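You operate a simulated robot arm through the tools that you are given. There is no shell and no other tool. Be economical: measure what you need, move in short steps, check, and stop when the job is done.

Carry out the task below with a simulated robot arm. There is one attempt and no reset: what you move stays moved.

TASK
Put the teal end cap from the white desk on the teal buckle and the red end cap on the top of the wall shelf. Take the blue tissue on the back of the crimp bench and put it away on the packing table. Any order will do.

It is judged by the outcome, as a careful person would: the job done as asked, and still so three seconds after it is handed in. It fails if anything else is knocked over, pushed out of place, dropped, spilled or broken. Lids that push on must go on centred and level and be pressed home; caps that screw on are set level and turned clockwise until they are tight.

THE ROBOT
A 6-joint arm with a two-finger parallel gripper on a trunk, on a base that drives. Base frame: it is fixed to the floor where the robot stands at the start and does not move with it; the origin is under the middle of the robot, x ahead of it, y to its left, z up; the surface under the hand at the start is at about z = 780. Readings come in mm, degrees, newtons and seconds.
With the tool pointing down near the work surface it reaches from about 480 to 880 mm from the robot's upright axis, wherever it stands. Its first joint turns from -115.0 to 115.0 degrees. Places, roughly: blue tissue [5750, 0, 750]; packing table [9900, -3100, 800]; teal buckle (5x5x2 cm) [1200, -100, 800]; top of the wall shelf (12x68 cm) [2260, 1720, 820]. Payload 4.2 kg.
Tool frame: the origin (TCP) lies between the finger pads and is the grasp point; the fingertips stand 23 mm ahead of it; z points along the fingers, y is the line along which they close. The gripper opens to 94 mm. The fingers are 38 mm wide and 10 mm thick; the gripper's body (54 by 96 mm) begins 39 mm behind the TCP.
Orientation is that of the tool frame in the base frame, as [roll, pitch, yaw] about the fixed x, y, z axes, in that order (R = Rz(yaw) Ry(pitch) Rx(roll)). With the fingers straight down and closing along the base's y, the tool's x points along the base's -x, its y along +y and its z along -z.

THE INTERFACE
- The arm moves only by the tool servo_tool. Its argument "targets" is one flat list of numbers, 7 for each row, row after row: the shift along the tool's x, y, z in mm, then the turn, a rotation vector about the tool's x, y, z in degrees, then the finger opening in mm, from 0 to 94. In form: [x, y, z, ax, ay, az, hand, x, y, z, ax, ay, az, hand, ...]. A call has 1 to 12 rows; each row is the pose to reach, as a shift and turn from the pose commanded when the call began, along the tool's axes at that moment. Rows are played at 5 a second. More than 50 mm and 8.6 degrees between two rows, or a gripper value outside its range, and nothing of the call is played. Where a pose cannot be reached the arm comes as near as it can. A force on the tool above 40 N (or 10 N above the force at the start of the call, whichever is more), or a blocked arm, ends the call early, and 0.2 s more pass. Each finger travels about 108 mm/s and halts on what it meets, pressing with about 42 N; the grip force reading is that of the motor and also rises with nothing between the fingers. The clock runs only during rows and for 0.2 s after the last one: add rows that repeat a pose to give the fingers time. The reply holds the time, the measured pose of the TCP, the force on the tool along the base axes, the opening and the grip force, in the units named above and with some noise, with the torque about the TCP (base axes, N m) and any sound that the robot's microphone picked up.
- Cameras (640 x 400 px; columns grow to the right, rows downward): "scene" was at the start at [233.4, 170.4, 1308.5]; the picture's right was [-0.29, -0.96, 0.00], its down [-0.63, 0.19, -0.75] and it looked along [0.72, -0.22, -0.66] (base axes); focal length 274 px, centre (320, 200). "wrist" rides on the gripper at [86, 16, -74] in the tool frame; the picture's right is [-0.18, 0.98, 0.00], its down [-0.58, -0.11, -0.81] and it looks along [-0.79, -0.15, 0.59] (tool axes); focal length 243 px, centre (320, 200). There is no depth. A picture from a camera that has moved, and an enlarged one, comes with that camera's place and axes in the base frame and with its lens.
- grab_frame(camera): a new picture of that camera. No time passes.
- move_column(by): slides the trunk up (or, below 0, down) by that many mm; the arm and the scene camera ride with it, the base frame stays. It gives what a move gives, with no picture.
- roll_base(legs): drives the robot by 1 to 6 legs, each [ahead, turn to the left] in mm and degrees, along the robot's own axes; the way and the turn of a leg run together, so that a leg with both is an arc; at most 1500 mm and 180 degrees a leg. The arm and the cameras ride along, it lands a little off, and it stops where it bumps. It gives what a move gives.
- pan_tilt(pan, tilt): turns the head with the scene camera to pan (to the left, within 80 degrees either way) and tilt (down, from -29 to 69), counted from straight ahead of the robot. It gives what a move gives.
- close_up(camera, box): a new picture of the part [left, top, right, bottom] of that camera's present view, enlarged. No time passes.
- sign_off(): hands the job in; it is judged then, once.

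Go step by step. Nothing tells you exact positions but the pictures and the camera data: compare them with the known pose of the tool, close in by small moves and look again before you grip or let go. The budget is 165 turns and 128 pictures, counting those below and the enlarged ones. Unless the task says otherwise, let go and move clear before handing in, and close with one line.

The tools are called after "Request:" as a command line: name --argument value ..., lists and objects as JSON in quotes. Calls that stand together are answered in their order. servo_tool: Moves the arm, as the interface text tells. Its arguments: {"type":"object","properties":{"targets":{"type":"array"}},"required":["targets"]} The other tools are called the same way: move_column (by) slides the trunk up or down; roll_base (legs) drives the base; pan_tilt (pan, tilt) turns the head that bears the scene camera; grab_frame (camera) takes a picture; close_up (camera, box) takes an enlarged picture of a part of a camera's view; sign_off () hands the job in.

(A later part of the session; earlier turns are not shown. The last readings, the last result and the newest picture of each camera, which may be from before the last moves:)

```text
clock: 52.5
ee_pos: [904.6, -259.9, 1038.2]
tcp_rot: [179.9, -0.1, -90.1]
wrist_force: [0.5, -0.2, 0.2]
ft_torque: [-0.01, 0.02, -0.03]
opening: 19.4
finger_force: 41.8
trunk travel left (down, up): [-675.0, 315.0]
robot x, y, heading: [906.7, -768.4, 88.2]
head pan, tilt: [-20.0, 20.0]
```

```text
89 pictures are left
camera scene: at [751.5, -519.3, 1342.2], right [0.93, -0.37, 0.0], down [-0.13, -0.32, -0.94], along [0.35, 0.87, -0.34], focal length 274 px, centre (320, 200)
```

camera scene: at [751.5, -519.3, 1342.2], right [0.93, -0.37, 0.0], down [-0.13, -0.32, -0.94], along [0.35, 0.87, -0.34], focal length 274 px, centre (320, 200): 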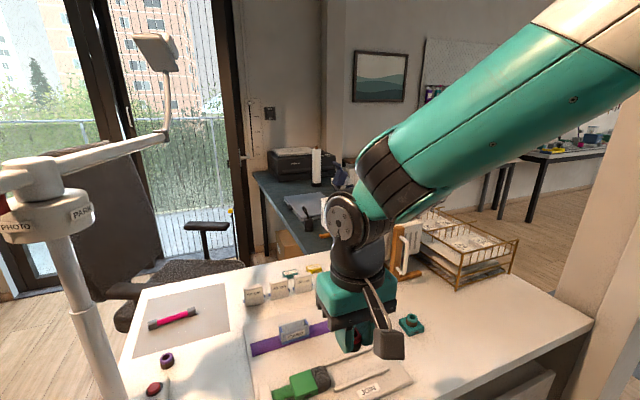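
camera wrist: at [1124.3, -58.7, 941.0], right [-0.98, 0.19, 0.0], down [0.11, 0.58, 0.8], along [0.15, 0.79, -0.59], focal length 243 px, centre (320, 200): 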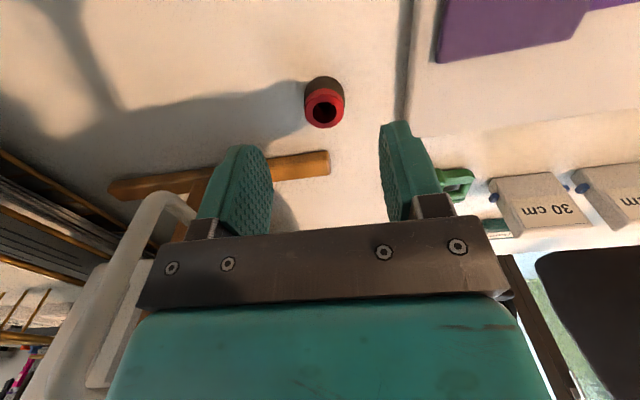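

The red cap is held. The shelf should be on the left wall beyond the dark desk, near (2260, 1720), so I'll drive past the desk and pillar and look from there.

Request:
roll_base --legs '[[0, -89], [1000, 0]]'

Request:
pan_tilt --pan 60 --tilt 20

Request:
grab_frame --camera "scene"

Request:
pan_tilt --pan 0 --tilt 20

Request:
grab_frame --camera "scene"

```text
clock: 61.4
ee_pos: [2386.1, -753.6, 1039.8]
tcp_rot: [179.9, -0.2, -178.5]
wrist_force: [-0.3, 0.6, 0.2]
ft_torque: [0.03, 0.0, 0.0]
opening: 22.2
finger_force: 41.6
trunk travel left (down, up): [-675.0, 315.0]
robot x, y, heading: [1884.4, -770.4, 0.2]
head pan, tilt: [-20.0, 20.0]
```

```text
clock: 62.9
ee_pos: [2386.8, -755.5, 1038.8]
tcp_rot: [179.9, -0.2, -178.5]
wrist_force: [-0.7, -0.1, -0.1]
ft_torque: [-0.04, 0.0, -0.02]
opening: 22.3
finger_force: 41.8
trunk travel left (down, up): [-675.0, 315.0]
robot x, y, heading: [1880.0, -768.0, -0.2]
head pan, tilt: [60.0, 20.0]
```

```text
88 pictures are left
camera scene: at [2082.7, -495.3, 1342.2], right [0.86, -0.5, 0.0], down [-0.17, -0.3, -0.94], along [0.47, 0.81, -0.34], focal length 274 px, centre (320, 200)
```

scene: 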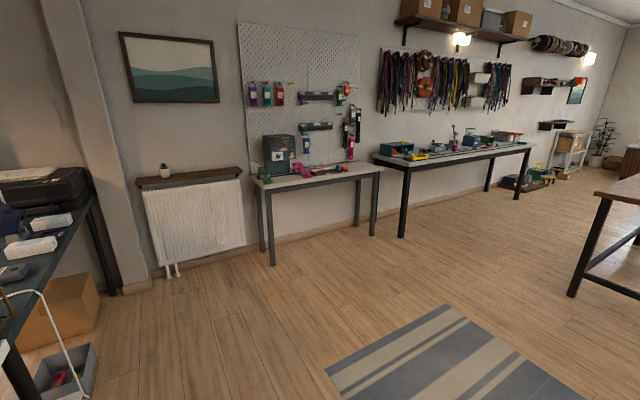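

```text
clock: 64.2
ee_pos: [2385.4, -754.5, 1038.1]
tcp_rot: [179.9, -0.2, -178.5]
wrist_force: [0.4, -0.8, -0.5]
ft_torque: [0.02, -0.01, -0.03]
opening: 22.2
finger_force: 41.7
trunk travel left (down, up): [-675.0, 315.0]
robot x, y, heading: [1881.2, -769.1, 0.1]
head pan, tilt: [0.0, 20.0]
```

```text
87 pictures are left
camera scene: at [2129.0, -575.9, 1342.2], right [0.0, -1.0, 0.0], down [-0.34, 0.0, -0.94], along [0.94, 0.0, -0.34], focal length 274 px, centre (320, 200)
```

scene: 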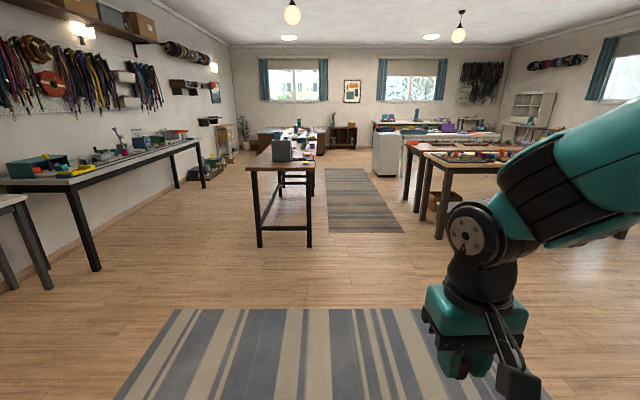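

The shelf is the wooden one above the radiator, with a small potted plant at its left end. The floor in between is clear, so I'll drive up facing it.

Request:
roll_base --legs '[[420, 0], [0, 90], [1400, 0]]'

Request:
pan_tilt --pan -5 --tilt 30

Request:
grab_frame --camera "scene"

```text
clock: 77.1
ee_pos: [2320.0, 1087.6, 1039.0]
tcp_rot: [179.9, -0.1, -89.2]
wrist_force: [1.0, 0.2, 0.1]
ft_torque: [-0.02, -0.02, 0.01]
opening: 22.4
finger_force: 41.8
trunk travel left (down, up): [-675.0, 315.0]
robot x, y, heading: [2327.8, 584.6, 89.1]
head pan, tilt: [0.0, 20.0]
```

```text
clock: 77.8
ee_pos: [2320.4, 1087.5, 1039.3]
tcp_rot: [179.8, -0.2, -89.2]
wrist_force: [0.0, -0.4, 0.7]
ft_torque: [-0.02, 0.0, -0.01]
opening: 22.5
finger_force: 42.1
trunk travel left (down, up): [-675.0, 315.0]
robot x, y, heading: [2327.1, 585.1, 89.3]
head pan, tilt: [-5.0, 30.0]
```

```text
86 pictures are left
camera scene: at [2146.7, 828.4, 1326.2], right [0.99, -0.1, 0.0], down [-0.05, -0.5, -0.87], along [0.09, 0.86, -0.5], focal length 274 px, centre (320, 200)
```

scene: 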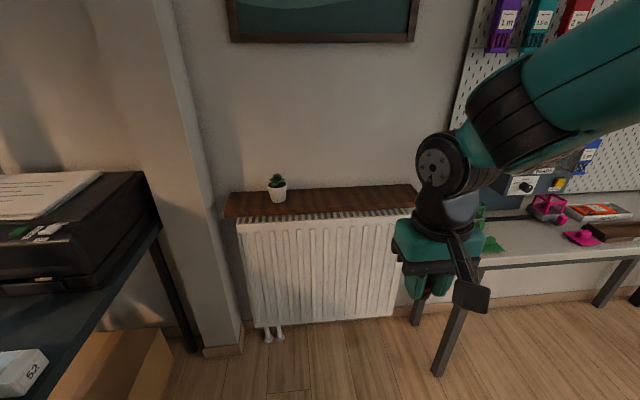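

The shelf spans roughly x 1910–2590 and its right half is free. I'll drive about 370 mm closer so the shelf is within reach.

Request:
roll_base --legs '[[370, 0]]'

Request:
grab_frame --camera "wrist"

Request:
pan_tilt --pan -10 --tilt 45

Request:
grab_frame --camera "scene"

```text
clock: 80.2
ee_pos: [2324.3, 1457.5, 1038.6]
tcp_rot: [179.9, -0.1, -89.1]
wrist_force: [0.2, 0.0, -0.7]
ft_torque: [0.03, 0.0, 0.0]
opening: 22.7
finger_force: 41.6
trunk travel left (down, up): [-675.0, 315.0]
robot x, y, heading: [2336.4, 952.0, 89.3]
head pan, tilt: [-5.0, 30.0]
```

```text
85 pictures are left
camera wrist: at [2308.6, 1369.9, 1113.3], right [-0.99, 0.17, 0.0], down [0.1, 0.59, 0.8], along [0.14, 0.79, -0.59], focal length 243 px, centre (320, 200)
```

wrist: 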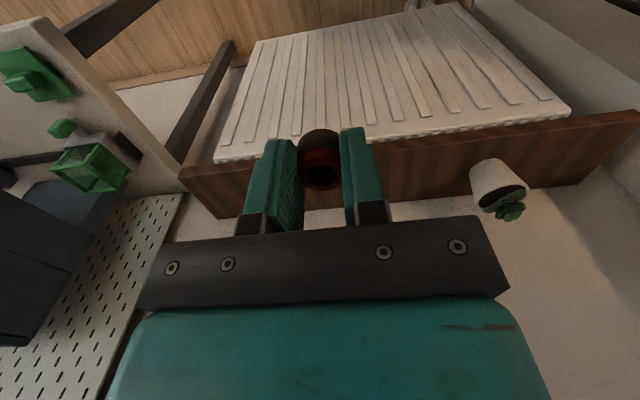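

```text
clock: 80.9
ee_pos: [2324.4, 1456.4, 1039.1]
tcp_rot: [179.9, -0.2, -89.2]
wrist_force: [0.9, 0.8, 0.1]
ft_torque: [0.01, 0.0, -0.01]
opening: 22.8
finger_force: 41.9
trunk travel left (down, up): [-675.0, 315.0]
robot x, y, heading: [2336.5, 955.7, 89.3]
head pan, tilt: [-10.0, 45.0]
```

```text
84 pictures are left
camera scene: at [2157.4, 1187.2, 1303.6], right [0.98, -0.19, 0.0], down [-0.13, -0.69, -0.71], along [0.13, 0.7, -0.71], focal length 274 px, centre (320, 200)
```

scene: 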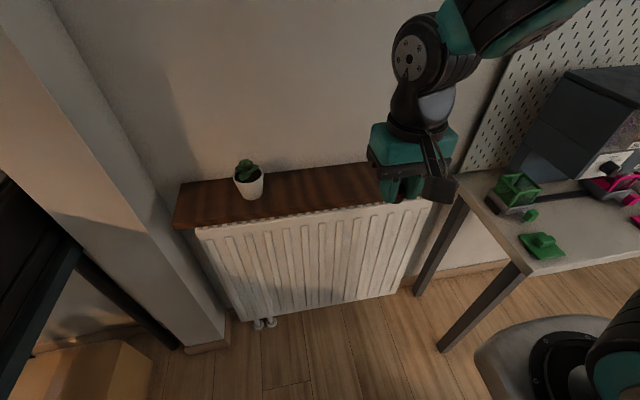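

I'll zoom on the shelf to find its front and back edges and its top height.

Request:
close_up --camera "wrist" --box '[360, 90, 560, 230]'

Request:
close_up --camera "scene" --box '[170, 140, 410, 260]'

```text
2.86 times, centred on (460, 160) of wrist
camera zoom: at [2308.6, 1369.9, 1113.4], right [-0.99, 0.17, 0.0], down [0.1, 0.59, 0.8], along [0.14, 0.79, -0.59], focal length 693 px, centre (-80, 314)
```

zoom: 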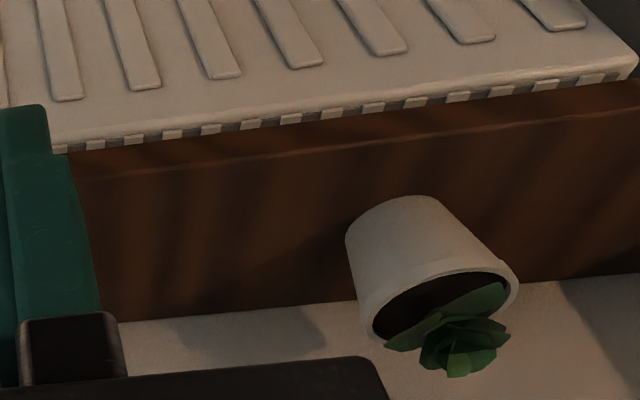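

```text
2.67 times, centred on (290, 200) of scene
camera zoom: at [2157.4, 1187.2, 1303.6], right [0.98, -0.19, 0.0], down [-0.13, -0.69, -0.71], along [0.13, 0.7, -0.71], focal length 731 px, centre (400, 200)
```

zoom: 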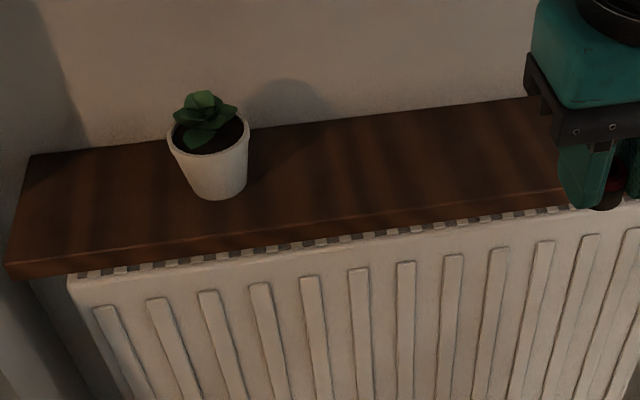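

The shelf height is uncertain, somewhere between 820 and 870, so I'll approach in steps. I'll go forward and down part way and look again for parallax.

Request:
servo_tool --targets '[-40, 0, 20, 0, 0, 0, 21, -80, 0, 40, 0, 0, 0, 21, -120, 0, 55, 0, 0, 0, 21, -145, 0, 70, 0, 0, 0, 21]'

Request:
grab_frame --camera "wrist"

Request:
grab_frame --camera "scene"

```text
clock: 81.9
ee_pos: [2324.5, 1602.4, 966.9]
tcp_rot: [179.9, -0.2, -89.1]
wrist_force: [0.3, -0.4, 0.5]
ft_torque: [0.01, 0.01, -0.02]
opening: 22.5
finger_force: 41.4
trunk travel left (down, up): [-675.0, 315.0]
robot x, y, heading: [2335.9, 951.7, 89.2]
head pan, tilt: [-10.0, 45.0]
```

```text
81 pictures are left
camera wrist: at [2308.2, 1515.9, 1042.0], right [-0.99, 0.17, 0.0], down [0.1, 0.59, 0.8], along [0.14, 0.79, -0.59], focal length 243 px, centre (320, 200)
```

wrist: 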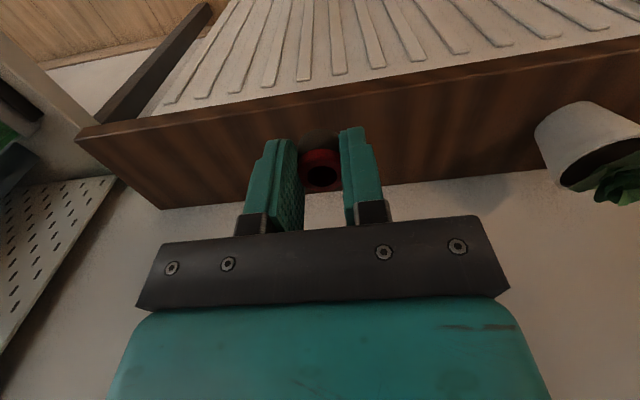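

```text
80 pictures are left
camera scene: at [2157.5, 1186.7, 1303.7], right [0.98, -0.19, 0.0], down [-0.13, -0.69, -0.71], along [0.13, 0.69, -0.71], focal length 274 px, centre (320, 200)
```

scene: 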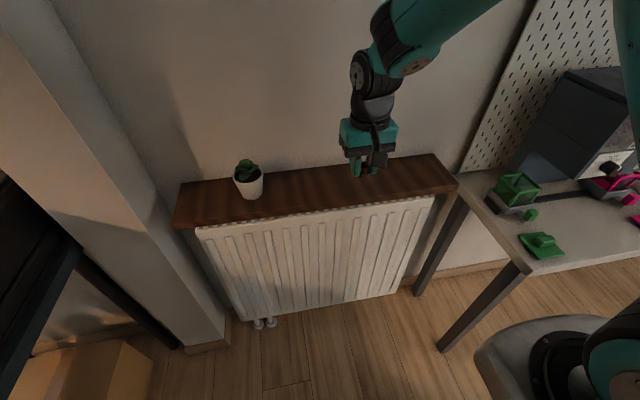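

Request:
close_up --camera "wrist" --box '[360, 40, 520, 200]'

```text
2.50 times, centred on (440, 120) of wrist
camera zoom: at [2308.2, 1515.9, 1042.0], right [-0.99, 0.17, 0.0], down [0.1, 0.59, 0.8], along [0.14, 0.79, -0.59], focal length 606 px, centre (20, 400)
```

zoom: 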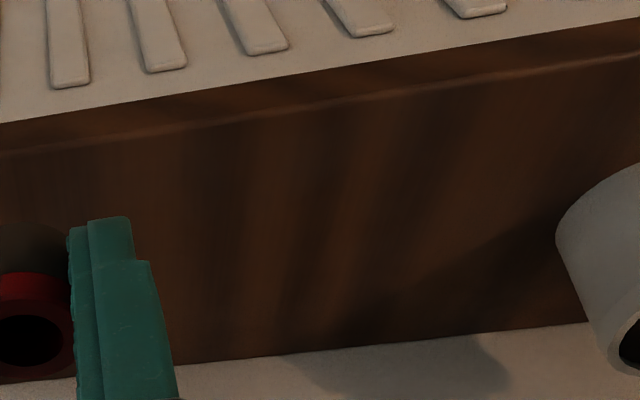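

Triangulating gives a shelf top at about z 828, with y from 1641 to 1790. I'll set the cap down around (2324, 1697), stopping above it first.

Request:
servo_tool --targets '[-45, 0, 0, 0, 0, 0, 21, -94, 0, 10, 0, 0, 0, 21, -94, 0, 50, 0, 0, 0, 21, -94, 0, 85, 0, 0, 0, 21]'

Request:
grab_frame --camera "wrist"

Request:
close_up --camera "scene" --box '[280, 80, 460, 230]'

```text
clock: 82.9
ee_pos: [2318.5, 1695.2, 884.0]
tcp_rot: [179.9, -0.2, -89.1]
wrist_force: [-1.2, 0.1, -0.2]
ft_torque: [-0.03, 0.0, 0.0]
opening: 22.5
finger_force: 41.6
trunk travel left (down, up): [-675.0, 315.0]
robot x, y, heading: [2334.7, 953.6, 89.4]
head pan, tilt: [-10.0, 45.0]
```

```text
78 pictures are left
camera wrist: at [2303.8, 1607.9, 959.0], right [-0.99, 0.17, 0.0], down [0.1, 0.59, 0.8], along [0.14, 0.79, -0.59], focal length 243 px, centre (320, 200)
```

wrist: 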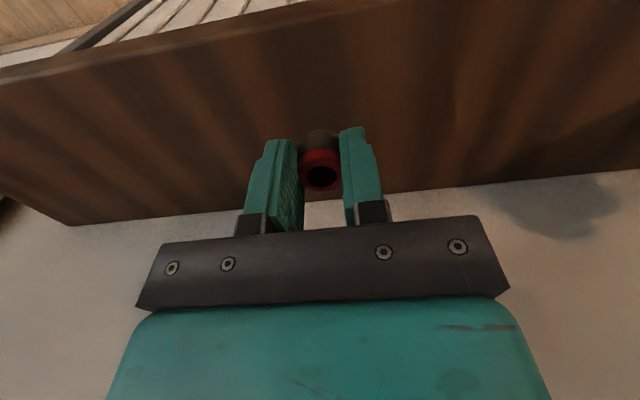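

```text
2.67 times, centred on (370, 155) of scene
camera zoom: at [2157.5, 1186.9, 1303.7], right [0.98, -0.19, 0.0], down [-0.13, -0.69, -0.71], along [0.13, 0.69, -0.71], focal length 731 px, centre (187, 320)
```

zoom: 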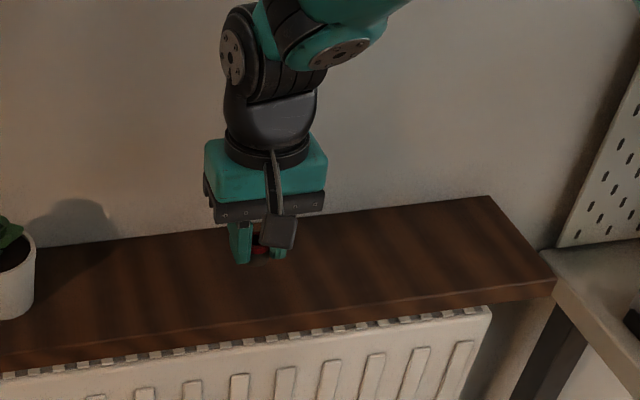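

It is well over the shelf. I'll lower in small steps until contact shows.

Request:
servo_tool --targets '[0, 0, 15, 0, 0, 0, 21, 0, 0, 22, 0, 0, 0, 21, 0, 0, 26, 0, 0, 0, 21]'

Request:
close_up --camera "scene" --box '[320, 140, 400, 200]'

```text
clock: 83.7
ee_pos: [2321.1, 1695.8, 858.0]
tcp_rot: [180.0, -0.2, -89.1]
wrist_force: [-0.1, 0.3, -0.5]
ft_torque: [-0.03, -0.01, 0.0]
opening: 22.8
finger_force: 41.9
trunk travel left (down, up): [-675.0, 315.0]
robot x, y, heading: [2333.7, 950.1, 89.6]
head pan, tilt: [-10.0, 45.0]
```

```text
6.67 times, centred on (360, 170) of scene
camera zoom: at [2157.4, 1187.2, 1303.6], right [0.98, -0.19, 0.0], down [-0.13, -0.69, -0.71], along [0.13, 0.69, -0.71], focal length 1828 px, centre (53, 400)
```

zoom: 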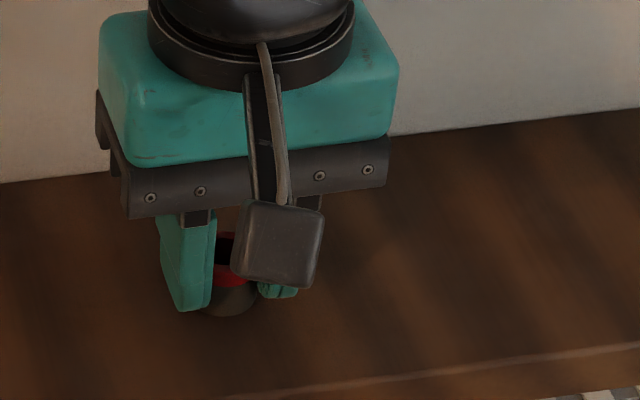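

Not touching yet; I'll continue in 2 mm steps.

Request:
servo_tool --targets '[0, 0, 2, 0, 0, 0, 21, 0, 0, 4, 0, 0, 0, 21]'

Request:
servo_tool --targets '[0, 0, 2, 0, 0, 0, 21, 0, 0, 4, 0, 0, 0, 21]'

Request:
close_up --camera "scene" --box '[320, 140, 400, 200]'

```text
clock: 84.3
ee_pos: [2320.6, 1695.6, 855.0]
tcp_rot: [179.9, -0.1, -89.1]
wrist_force: [2.7, -1.6, 12.2]
ft_torque: [-0.01, -0.09, 0.0]
opening: 22.6
finger_force: 41.9
trunk travel left (down, up): [-675.0, 315.0]
robot x, y, heading: [2332.6, 949.8, 89.3]
head pan, tilt: [-10.0, 45.0]
```

```text
clock: 84.9
ee_pos: [2321.3, 1695.4, 852.4]
tcp_rot: [179.9, 0.3, -89.1]
wrist_force: [2.1, 0.2, 36.3]
ft_torque: [0.19, -0.09, -0.06]
opening: 22.8
finger_force: 42.1
trunk travel left (down, up): [-675.0, 315.0]
robot x, y, heading: [2335.2, 954.5, 89.4]
head pan, tilt: [-10.0, 45.0]
```

```text
6.67 times, centred on (360, 170) of scene
camera zoom: at [2157.6, 1185.9, 1304.2], right [0.98, -0.19, 0.0], down [-0.13, -0.69, -0.71], along [0.13, 0.7, -0.71], focal length 1828 px, centre (53, 400)
```

zoom: 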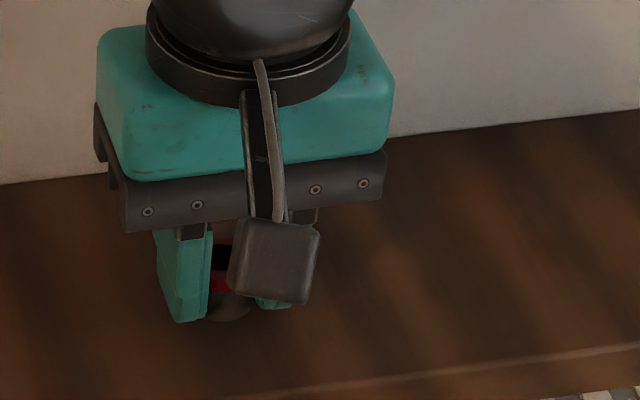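

It is firmly on the shelf, pressing a bit hard. I'll ease up 3 mm, open slowly and lift clear.

Request:
servo_tool --targets '[0, 0, -3, 0, 0, 0, 21, 0, 0, -3, 0, 0, 0, 28, 0, 0, -3, 0, 0, 0, 36, 0, 0, -3, 0, 0, 0, 48, 0, 0, -3, 0, 0, 0, 48, 0, 0, -25, 0, 0, 0, 48, 0, 0, -65, 0, 0, 0, 48, 0, 0, -105, 0, 0, 0, 48]'

Request:
grab_frame --camera "wrist"

Request:
close_up --camera "scene" --box '[310, 110, 430, 220]'

```text
clock: 86.7
ee_pos: [2321.4, 1696.3, 954.4]
tcp_rot: [-180.0, -0.1, -89.2]
wrist_force: [0.2, -0.5, -1.0]
ft_torque: [-0.03, -0.01, 0.04]
opening: 48.0
finger_force: 0.2
trunk travel left (down, up): [-675.0, 315.0]
robot x, y, heading: [2333.0, 952.3, 89.1]
head pan, tilt: [-10.0, 45.0]
```

```text
74 pictures are left
camera wrist: at [2305.6, 1609.7, 1028.3], right [-0.99, 0.17, 0.0], down [0.1, 0.59, 0.8], along [0.14, 0.79, -0.59], focal length 243 px, centre (320, 200)
```

wrist: 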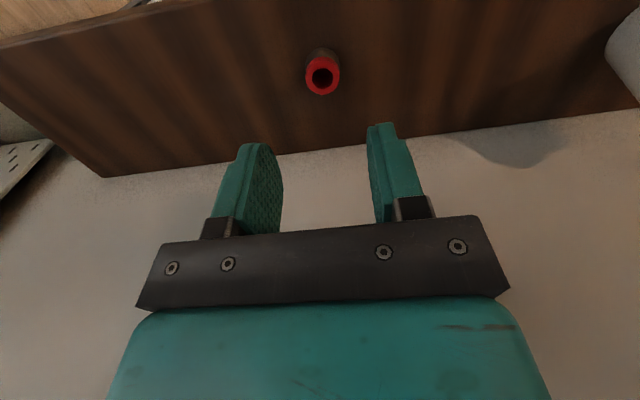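

```text
3.64 times, centred on (370, 165) of scene
camera zoom: at [2157.4, 1187.5, 1303.4], right [0.98, -0.19, 0.0], down [-0.13, -0.69, -0.71], along [0.13, 0.69, -0.71], focal length 997 px, centre (138, 327)
```

zoom: 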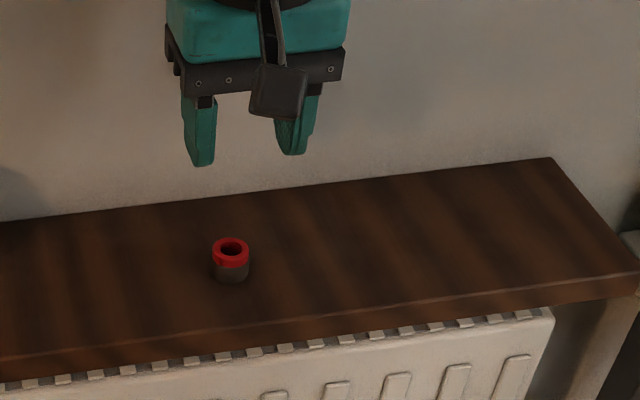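

The red cap stands on the shelf, upright and clear of the edges. I'll retract the arm, back away, and drive down the aisle toward the tissue.

Request:
servo_tool --targets '[40, 0, -40, 0, 0, 0, 40, 80, 0, -80, 0, 0, 0, 30, 125, 0, -85, 0, 0, 0, 20, 170, 0, -85, 0, 0, 0, 20, 215, 0, -85, 0, 0, 0, 20, 240, 0, -85, 0, 0, 0, 20]'

Request:
roll_base --legs '[[-250, 0], [0, -90], [1500, 0]]'

Request:
pan_tilt --pan -10 --tilt 20

Request:
grab_frame --camera "scene"

```text
refused: row 1 steps farther than a row can; nothing moved
```

```text
clock: 99.1
ee_pos: [4533.7, 791.6, 953.1]
tcp_rot: [179.9, -0.1, -176.5]
wrist_force: [-0.5, 0.0, -0.3]
ft_torque: [0.02, -0.02, 0.01]
opening: 47.9
finger_force: 0.2
trunk travel left (down, up): [-675.0, 315.0]
robot x, y, heading: [3792.3, 746.0, 1.8]
head pan, tilt: [-10.0, 45.0]
```

```text
clock: 100.0
ee_pos: [4533.0, 790.4, 952.8]
tcp_rot: [179.9, -0.3, -176.5]
wrist_force: [-1.0, -0.5, -0.6]
ft_torque: [-0.02, -0.01, 0.02]
opening: 48.0
finger_force: 0.0
trunk travel left (down, up): [-675.0, 315.0]
robot x, y, heading: [3794.8, 747.2, 2.1]
head pan, tilt: [-10.0, 20.0]
```

```text
72 pictures are left
camera scene: at [4030.7, 931.9, 1342.2], right [-0.14, -0.99, 0.0], down [-0.34, 0.05, -0.94], along [0.93, -0.13, -0.34], focal length 274 px, centre (320, 200)
```

scene: 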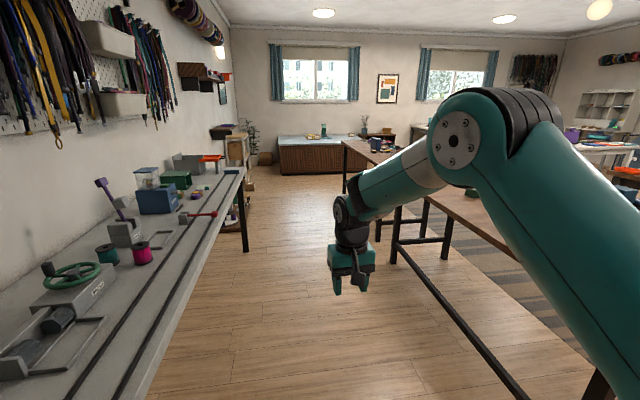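

The retract call was refused for an over-long step, so I drove that stretch with the arm still extended; no contact or force showed. I'll retract it now in shorter steps, then look at the middle bench.

Request:
servo_tool --targets '[35, 0, -25, 0, 0, 0, 40, 75, 0, -50, 0, 0, 0, 30, 115, 0, -75, 0, 0, 0, 20, 160, 0, -85, 0, 0, 0, 20, 205, 0, -85, 0, 0, 0, 20, 240, 0, -85, 0, 0, 0, 20]'

Request:
pan_tilt --pan -25 --tilt 20

Request:
grab_frame --camera "scene"

Request:
pan_tilt --pan 80 --tilt 15

Request:
grab_frame --camera "scene"

```text
clock: 101.4
ee_pos: [4292.9, 775.6, 1038.8]
tcp_rot: [179.9, -0.3, -176.6]
wrist_force: [0.2, -0.1, 0.0]
ft_torque: [-0.01, 0.01, 0.02]
opening: 20.0
finger_force: 0.1
trunk travel left (down, up): [-675.0, 315.0]
robot x, y, heading: [3791.9, 747.0, 1.9]
head pan, tilt: [-10.0, 20.0]
```

```text
clock: 102.2
ee_pos: [4291.1, 774.6, 1040.4]
tcp_rot: [180.0, -0.3, -176.6]
wrist_force: [1.1, 0.0, -0.4]
ft_torque: [-0.01, 0.0, -0.02]
opening: 20.1
finger_force: 0.1
trunk travel left (down, up): [-675.0, 315.0]
robot x, y, heading: [3792.0, 745.9, 2.0]
head pan, tilt: [-25.0, 20.0]
```

```text
71 pictures are left
camera scene: at [4024.2, 908.5, 1342.2], right [-0.39, -0.92, 0.0], down [-0.31, 0.13, -0.94], along [0.86, -0.37, -0.34], focal length 274 px, centre (320, 200)
```

scene: 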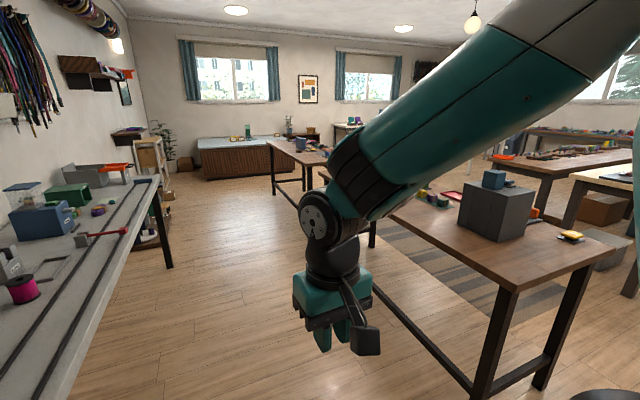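

```text
clock: 104.0
ee_pos: [4292.8, 775.8, 1040.3]
tcp_rot: [179.9, -0.2, -176.5]
wrist_force: [0.9, 0.2, -1.4]
ft_torque: [0.01, 0.0, 0.01]
opening: 20.0
finger_force: 0.1
trunk travel left (down, up): [-675.0, 315.0]
robot x, y, heading: [3791.5, 748.1, 1.9]
head pan, tilt: [80.0, 15.0]
```

```text
70 pictures are left
camera scene: at [3951.9, 1037.5, 1350.4], right [0.99, -0.14, 0.0], down [-0.04, -0.26, -0.97], along [0.14, 0.96, -0.26], focal length 274 px, centre (320, 200)
```

scene: 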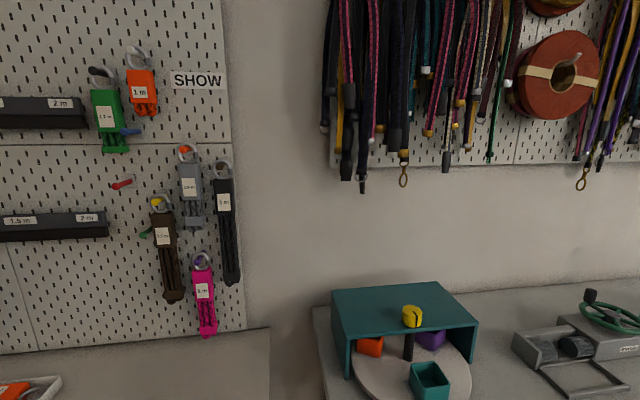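

Nothing seems disturbed. The middle bench is the crimp bench, with the tissue expected near (5750, 0), so I'll drive alongside and face it.

Request:
roll_base --legs '[[1400, -2], [550, 0], [0, -90]]'

Request:
pan_tilt --pan -5 --tilt 35

Request:
grab_frame --camera "scene"

Request:
grab_frame --camera "wrist"

```text
clock: 117.5
ee_pos: [5709.7, 236.0, 1039.4]
tcp_rot: [179.9, -0.2, 88.7]
wrist_force: [-0.5, -0.8, -0.1]
ft_torque: [0.0, -0.02, -0.02]
opening: 20.1
finger_force: 0.0
trunk travel left (down, up): [-675.0, 315.0]
robot x, y, heading: [5721.9, 739.8, -93.0]
head pan, tilt: [80.0, 15.0]
```

```text
clock: 119.1
ee_pos: [5709.5, 235.6, 1040.1]
tcp_rot: [179.9, -0.2, 88.6]
wrist_force: [0.6, 0.3, 0.5]
ft_torque: [0.0, 0.02, 0.02]
opening: 20.0
finger_force: 0.0
trunk travel left (down, up): [-675.0, 315.0]
robot x, y, heading: [5722.8, 735.7, -92.8]
head pan, tilt: [-5.0, 35.0]
```

```text
69 pictures are left
camera scene: at [5896.7, 487.2, 1318.4], right [-0.99, 0.14, 0.0], down [0.08, 0.57, -0.82], along [-0.11, -0.81, -0.57], focal length 274 px, centre (320, 200)
```

scene: 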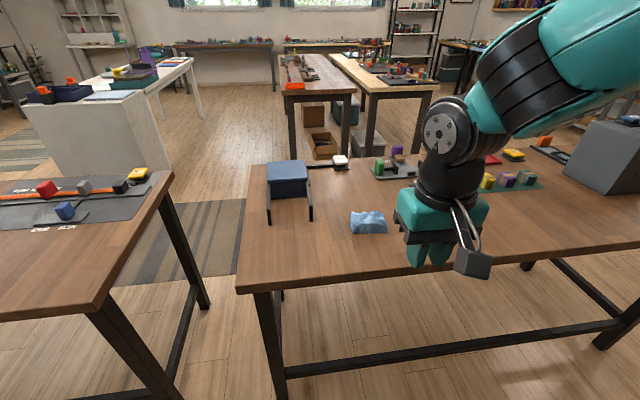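

```text
68 pictures are left
camera wrist: at [5726.4, 321.2, 1114.7], right [0.98, -0.21, 0.0], down [-0.12, -0.58, 0.8], along [-0.17, -0.79, -0.59], focal length 243 px, centre (320, 200)
```

wrist: 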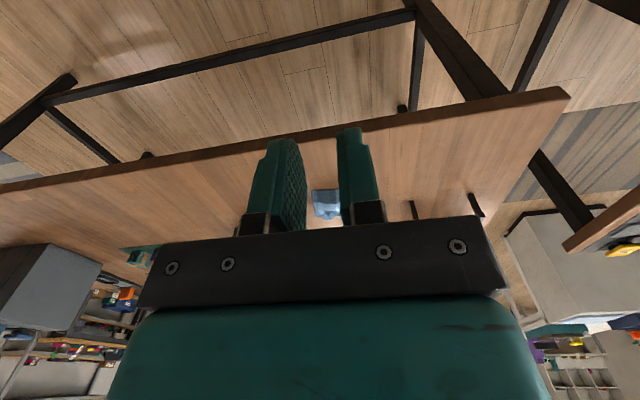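

A light-blue crumpled piece lies near the edge of the bench; I'll zoom in on it.

Request:
close_up --camera "scene" --box '[250, 140, 420, 250]'

Request:
close_up --camera "wrist" --box '[280, 150, 380, 230]'

```text
3.64 times, centred on (335, 195) of scene
camera zoom: at [5896.7, 487.2, 1318.4], right [-0.99, 0.14, 0.0], down [0.08, 0.57, -0.82], along [-0.11, -0.81, -0.57], focal length 997 px, centre (266, 218)
```

zoom: 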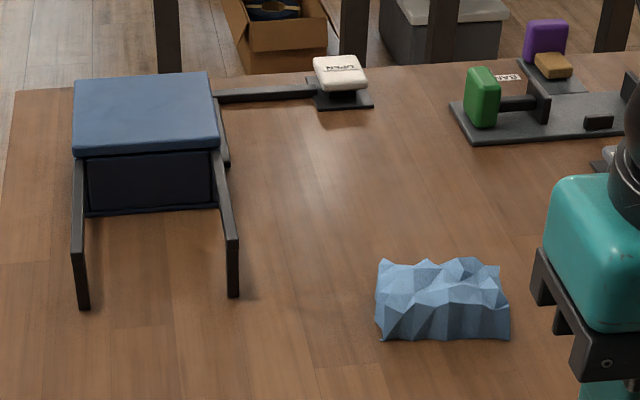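

```text
5.00 times, centred on (330, 190) of wrist
camera zoom: at [5726.4, 321.2, 1114.7], right [0.98, -0.21, 0.0], down [-0.12, -0.58, 0.8], along [-0.17, -0.79, -0.59], focal length 1213 px, centre (270, 250)
```

zoom: 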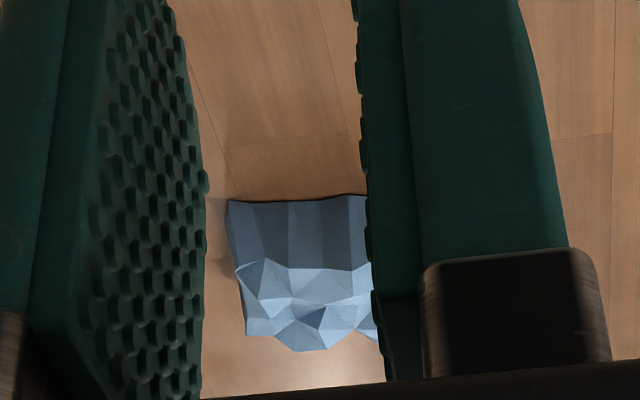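

The tissue is a crumpled clump roughly 115 mm wide along x, near (5645, -170), slightly beyond reach. I'll roll 180 mm closer and bring the hand nearer for a top view.

Request:
roll_base --legs '[[180, 0]]'

Request:
servo_tool --targets '[-35, -15, 20, 0, 0, 0, 50, -75, -30, 40, 0, 0, 0, 80, -115, -50, 55, 0, 0, 0, 94, -115, -50, 80, 0, 0, 0, 94]'

Request:
grab_frame --camera "wrist"

Request:
grab_frame --camera "scene"

```text
clock: 120.7
ee_pos: [5699.2, 53.4, 1038.5]
tcp_rot: [179.9, -0.2, 88.6]
wrist_force: [-0.7, 0.9, 0.4]
ft_torque: [-0.02, -0.02, -0.01]
opening: 20.2
finger_force: 0.1
trunk travel left (down, up): [-675.0, 315.0]
robot x, y, heading: [5708.9, 557.6, -92.8]
head pan, tilt: [-5.0, 35.0]
```

```text
clock: 121.7
ee_pos: [5645.1, -61.6, 959.7]
tcp_rot: [179.8, -0.2, 88.7]
wrist_force: [0.8, 0.9, 0.2]
ft_torque: [-0.03, -0.01, 0.01]
opening: 94.1
finger_force: 0.0
trunk travel left (down, up): [-675.0, 315.0]
robot x, y, heading: [5712.4, 554.1, -92.8]
head pan, tilt: [-5.0, 35.0]
```

```text
65 pictures are left
camera wrist: at [5662.3, 24.0, 1035.3], right [0.98, -0.21, 0.0], down [-0.12, -0.58, 0.8], along [-0.17, -0.79, -0.59], focal length 243 px, centre (320, 200)
```

wrist: 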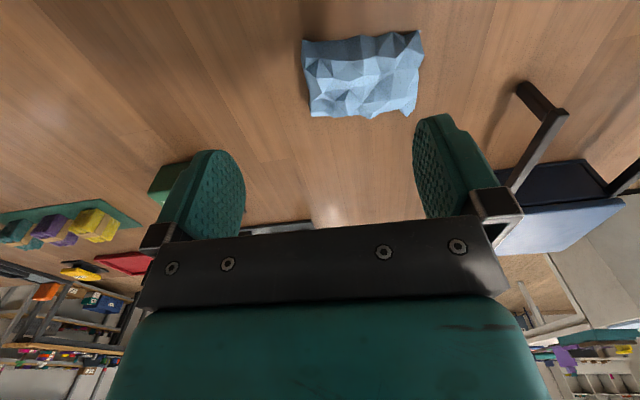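

```text
64 pictures are left
camera scene: at [5886.8, 304.9, 1318.5], right [-0.99, 0.14, 0.0], down [0.08, 0.57, -0.82], along [-0.11, -0.81, -0.57], focal length 274 px, centre (320, 200)
```

scene: 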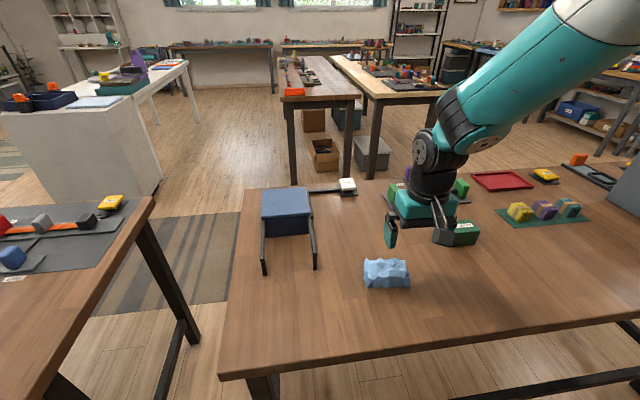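

Triangulation puts the bench top at about 780 and the tissue near (5678, -110), about 113 × 65 mm, turned about 8°. I'll rotate the gripper to close across its short side and hover above it.

Request:
servo_tool --targets '[-5, 4, 5, 0, 0, -8.3, 94, -10, 7, 10, 0, 0, -16.6, 94, -15, 10, 15, 0, 0, -24.9, 94, -20, 14, 20, 0, 0, -33.2, 94, -25, 17, 25, 0, 0, -41.5, 94, -30, 20, 30, 0, 0, -49.8, 94, -35, 24, 35, 0, 0, -58.1, 94, -40, 28, 40, 0, 0, -66.4, 94, -44, 31, 45, 0, 0, -74.7, 94, -47, 34, 50, 0, 0, -83, 94]'

Request:
grab_frame --camera "wrist"

Request:
close_up --camera "scene" --box '[310, 180, 490, 310]'

```text
clock: 123.8
ee_pos: [5679.5, -106.7, 909.1]
tcp_rot: [179.8, 0.1, 171.8]
wrist_force: [0.0, -0.6, 0.3]
ft_torque: [0.0, -0.02, -0.01]
opening: 94.0
finger_force: 0.1
trunk travel left (down, up): [-675.0, 315.0]
robot x, y, heading: [5710.5, 556.7, -93.3]
head pan, tilt: [-5.0, 35.0]
```

```text
63 pictures are left
camera wrist: at [5595.6, -79.5, 983.8], right [0.32, 0.95, 0.0], down [0.56, -0.19, 0.81], along [0.76, -0.26, -0.59], focal length 243 px, centre (320, 200)
```

wrist: 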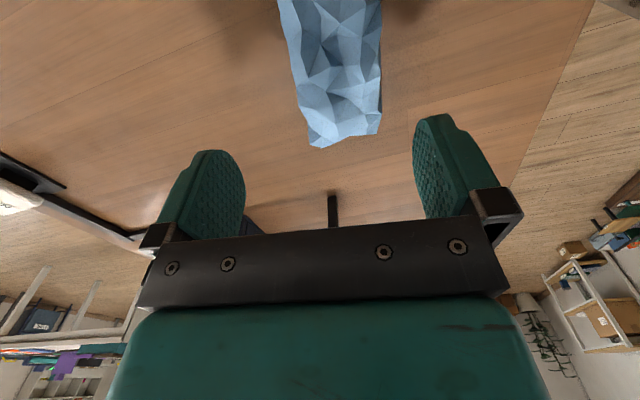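

```text
3.08 times, centred on (400, 245) of scene
camera zoom: at [5886.8, 304.6, 1318.4], right [-0.99, 0.14, 0.0], down [0.08, 0.57, -0.82], along [-0.11, -0.81, -0.57], focal length 844 px, centre (74, 62)
```

zoom: 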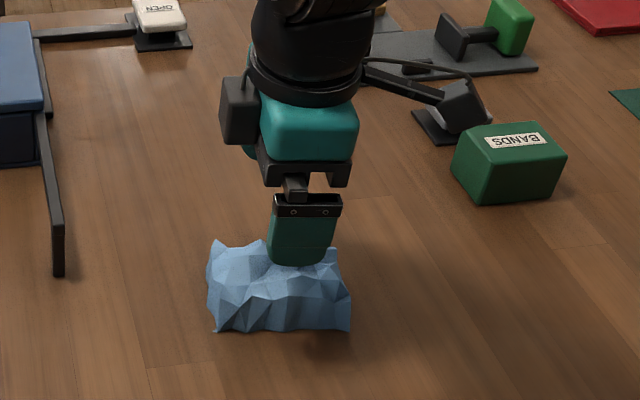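

The tissue sits about 13 mm toward +y from the hand's centre line. I'll shift and come down partway, then check again.

Request:
servo_tool --targets '[1, 13, 20, 0, 0, 0, 94, 1, 13, 42, 0, 0, 0, 94]'

Request:
grab_frame --camera "wrist"

Request:
close_up --camera "scene" --box '[310, 180, 490, 310]'

```text
clock: 124.5
ee_pos: [5681.4, -96.7, 867.4]
tcp_rot: [179.8, 0.1, 171.7]
wrist_force: [0.2, -0.2, -0.6]
ft_torque: [-0.01, 0.01, -0.02]
opening: 94.0
finger_force: 0.1
trunk travel left (down, up): [-675.0, 315.0]
robot x, y, heading: [5709.6, 555.4, -93.1]
head pan, tilt: [-5.0, 35.0]
```

```text
61 pictures are left
camera wrist: at [5596.8, -68.6, 942.0], right [0.32, 0.95, 0.0], down [0.56, -0.2, 0.81], along [0.76, -0.26, -0.59], focal length 243 px, centre (320, 200)
```

wrist: 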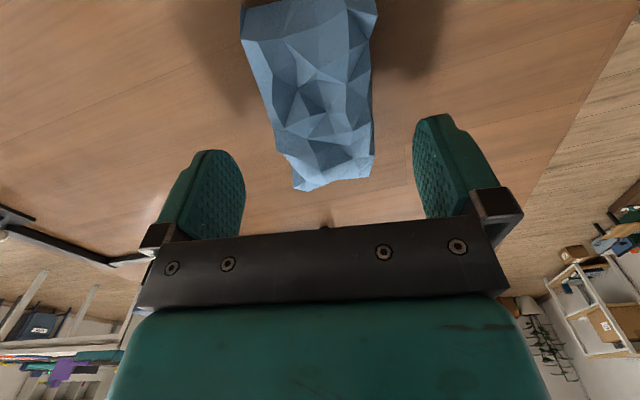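

```text
3.08 times, centred on (400, 245) of scene
camera zoom: at [5886.8, 304.7, 1318.5], right [-0.99, 0.14, 0.0], down [0.08, 0.57, -0.82], along [-0.11, -0.81, -0.57], focal length 844 px, centre (74, 62)
```

zoom: 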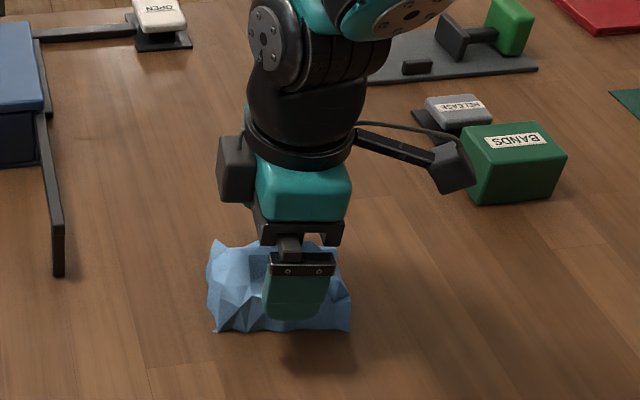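

It is now centred between the fingers, and the camera is well clear of the green box. I'll lower in steps to just above the bench.

Request:
servo_tool --targets '[-5, -1, 25, 0, 0, 0, 94, -5, -1, 45, 0, 0, 0, 94, -5, -1, 54, 0, 0, 0, 94]'

Request:
close_up --camera "wrist" --box '[160, 0, 520, 240]'

Request:
close_up --camera "scene" --box '[330, 220, 450, 310]'

```text
clock: 125.2
ee_pos: [5684.6, -97.6, 823.5]
tcp_rot: [-179.9, 0.1, 171.7]
wrist_force: [-0.9, 5.4, 28.2]
ft_torque: [1.57, 0.35, 0.05]
opening: 93.9
finger_force: 0.0
trunk travel left (down, up): [-675.0, 315.0]
robot x, y, heading: [5708.5, 560.7, -93.0]
head pan, tilt: [-5.0, 35.0]
stopped in row 3: the force on the tool passed its limit at 60 N (the readings are from after the stop); the commanded pose is now the measured one
```

```text
1.67 times, centred on (340, 120) of wrist
camera zoom: at [5600.2, -69.3, 897.5], right [0.33, 0.95, 0.0], down [0.56, -0.19, 0.81], along [0.76, -0.26, -0.59], focal length 404 px, centre (287, 333)
```

zoom: 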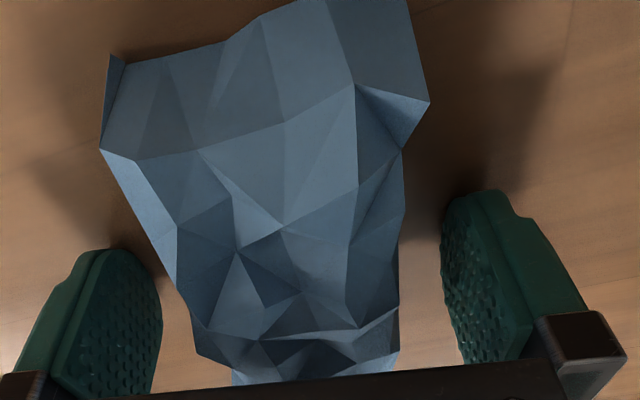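

```text
4.44 times, centred on (390, 265) of scene
camera zoom: at [5886.7, 305.6, 1319.0], right [-0.99, 0.14, 0.0], down [0.08, 0.57, -0.82], along [-0.11, -0.81, -0.57], focal length 1219 px, centre (9, -89)
```

zoom: 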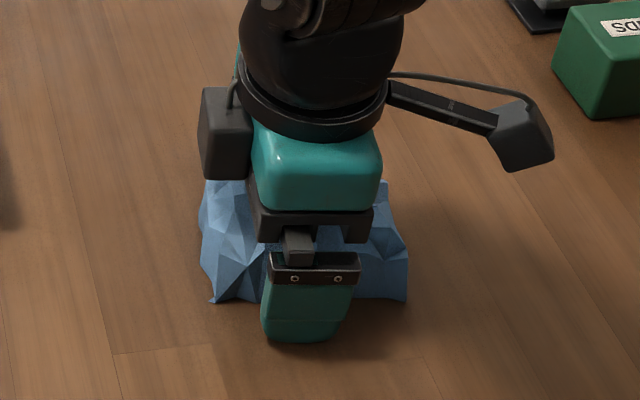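

A fingertip reached the bench, so its surface is about z 800. I'll raise 4 mm and close on the tissue.

Request:
servo_tool --targets '[0, 0, -4, 0, 0, 0, 94, 0, 0, -4, 0, 0, 0, 80, 0, 0, -4, 0, 0, 0, 65, 0, 0, -4, 0, 0, 0, 55, 0, 0, -4, 0, 0, 0, 45, 0, 0, -4, 0, 0, 0, 45]'

Request:
close_up --camera "wrist" --box '[160, 0, 520, 240]'

```text
clock: 126.6
ee_pos: [5683.5, -99.1, 826.1]
tcp_rot: [-179.9, 0.1, 171.6]
wrist_force: [0.3, 0.1, 0.5]
ft_torque: [0.0, 0.01, 0.0]
opening: 56.7
finger_force: 42.5
trunk travel left (down, up): [-675.0, 315.0]
robot x, y, heading: [5712.8, 551.2, -92.9]
head pan, tilt: [-5.0, 35.0]
```

```text
1.67 times, centred on (340, 120) of wrist
camera zoom: at [5599.7, -69.7, 900.4], right [0.33, 0.95, 0.0], down [0.56, -0.19, 0.81], along [0.76, -0.26, -0.59], focal length 404 px, centre (287, 333)
```

zoom: 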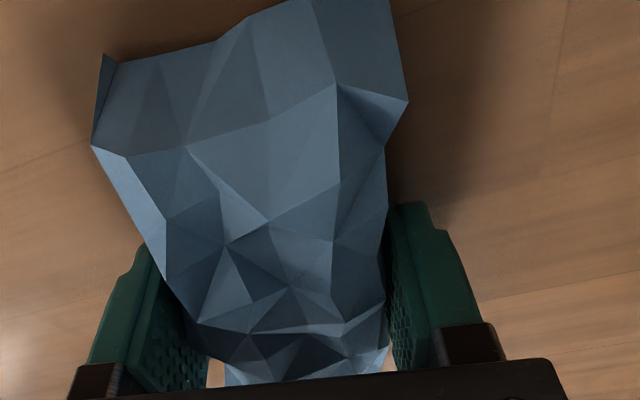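

The tissue is gripped at 57 mm. I'll lift it and check the hold.

Request:
servo_tool --targets '[0, 0, -20, 0, 0, 0, 45, 0, 0, -50, 0, 0, 0, 45, 0, 0, -90, 0, 0, 0, 45, 0, 0, -130, 0, 0, 0, 45, 0, 0, -170, 0, 0, 0, 45, 0, 0, -210, 0, 0, 0, 45]'

Request:
close_up --camera "scene" --box '[310, 100, 490, 300]'

```text
clock: 128.0
ee_pos: [5687.2, -97.6, 1035.4]
tcp_rot: [-179.8, 0.0, 171.5]
wrist_force: [0.2, -0.5, -0.4]
ft_torque: [0.01, 0.03, -0.01]
opening: 56.9
finger_force: 42.2
trunk travel left (down, up): [-675.0, 315.0]
robot x, y, heading: [5714.8, 556.8, -92.8]
head pan, tilt: [-5.0, 35.0]
```

```text
2.00 times, centred on (400, 200) of scene
camera zoom: at [5886.8, 304.2, 1318.3], right [-0.99, 0.14, 0.0], down [0.08, 0.57, -0.82], along [-0.11, -0.81, -0.57], focal length 548 px, centre (160, 200)
```

zoom: 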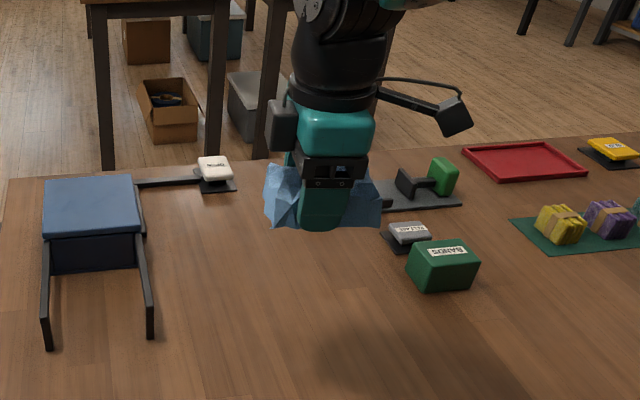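

The tissue is held well. I'll pull it in toward the robot and look along the way to the packing table.

Request:
servo_tool --targets '[0, 40, 0, 0, 0, 0, 45, 0, 80, 0, 0, 0, 0, 45, 0, 120, 0, 0, 0, 0, 45, 0, 155, 0, 0, 0, 0, 45]'

Request:
pan_tilt --pan 55 --tilt 12

Request:
grab_frame --camera "scene"

Request:
close_up --camera "scene" --box '[180, 100, 500, 260]'

```text
clock: 129.0
ee_pos: [5709.3, 56.6, 1038.6]
tcp_rot: [-179.9, 0.1, 171.5]
wrist_force: [0.2, -1.0, -0.8]
ft_torque: [0.01, 0.0, -0.01]
opening: 56.7
finger_force: 42.5
trunk travel left (down, up): [-675.0, 315.0]
robot x, y, heading: [5713.4, 554.0, -93.0]
head pan, tilt: [-5.0, 35.0]
```

```text
clock: 130.3
ee_pos: [5709.4, 56.5, 1039.3]
tcp_rot: [-179.9, 0.0, 171.6]
wrist_force: [0.0, 0.3, -0.4]
ft_torque: [0.03, 0.05, 0.01]
opening: 56.5
finger_force: 41.9
trunk travel left (down, up): [-675.0, 315.0]
robot x, y, heading: [5711.5, 552.1, -92.9]
head pan, tilt: [55.0, 12.0]
```

```text
55 pictures are left
camera scene: at [5972.4, 334.3, 1355.3], right [-0.62, -0.79, 0.0], down [-0.16, 0.13, -0.98], along [0.77, -0.6, -0.21], focal length 274 px, centre (320, 200)
```

scene: 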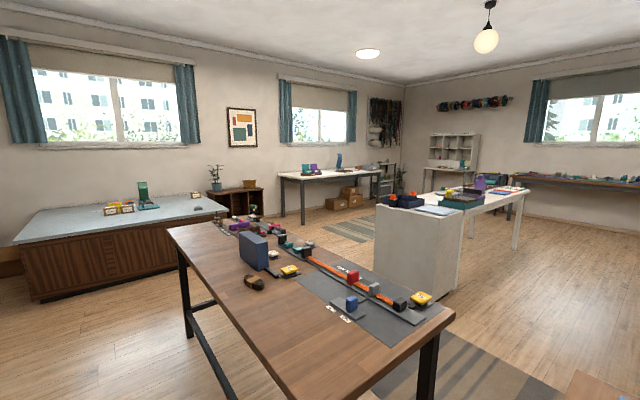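

```text
2.00 times, centred on (340, 180) of scene
camera zoom: at [5972.4, 334.3, 1355.3], right [-0.62, -0.79, 0.0], down [-0.16, 0.13, -0.98], along [0.77, -0.6, -0.21], focal length 548 px, centre (280, 240)
```

zoom: 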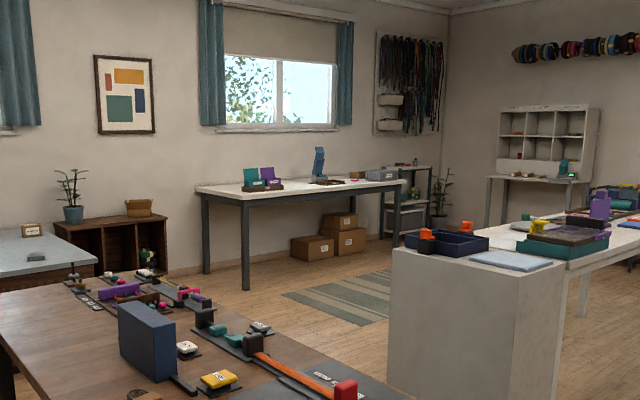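

The packing table is the white one under the window with boxes beneath, its front edge near x 9560. I'll back off, go along the aisle past the second bench, and turn toward it.

Request:
roll_base --legs '[[-200, 0], [0, 93], [1300, 0], [1280, 0], [0, -90]]'

Request:
pan_tilt --pan 20 --tilt 20

Request:
grab_frame --camera "scene"

```text
clock: 152.0
ee_pos: [8334.6, 152.8, 1038.9]
tcp_rot: [-179.8, 0.1, 170.8]
wrist_force: [-0.7, 1.4, 0.5]
ft_torque: [0.0, 0.02, 0.0]
opening: 56.8
finger_force: 41.7
trunk travel left (down, up): [-675.0, 315.0]
robot x, y, heading: [8341.5, 650.4, -93.9]
head pan, tilt: [55.0, 12.0]
```

```text
clock: 153.0
ee_pos: [8334.6, 152.8, 1038.8]
tcp_rot: [-180.0, 0.1, 170.7]
wrist_force: [0.6, 0.2, -1.3]
ft_torque: [0.01, -0.01, -0.01]
opening: 57.0
finger_force: 41.8
trunk travel left (down, up): [-675.0, 315.0]
robot x, y, heading: [8343.3, 650.5, -94.0]
head pan, tilt: [20.0, 20.0]
```

```text
53 pictures are left
camera scene: at [8555.0, 395.6, 1342.3], right [-0.96, -0.28, 0.0], down [-0.09, 0.33, -0.94], along [0.26, -0.9, -0.34], focal length 274 px, centre (320, 200)
```

scene: 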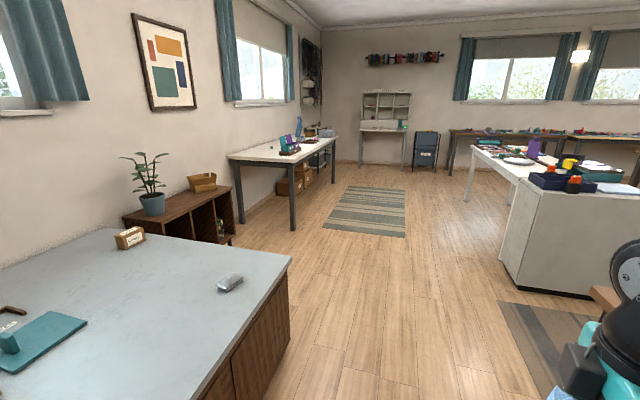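

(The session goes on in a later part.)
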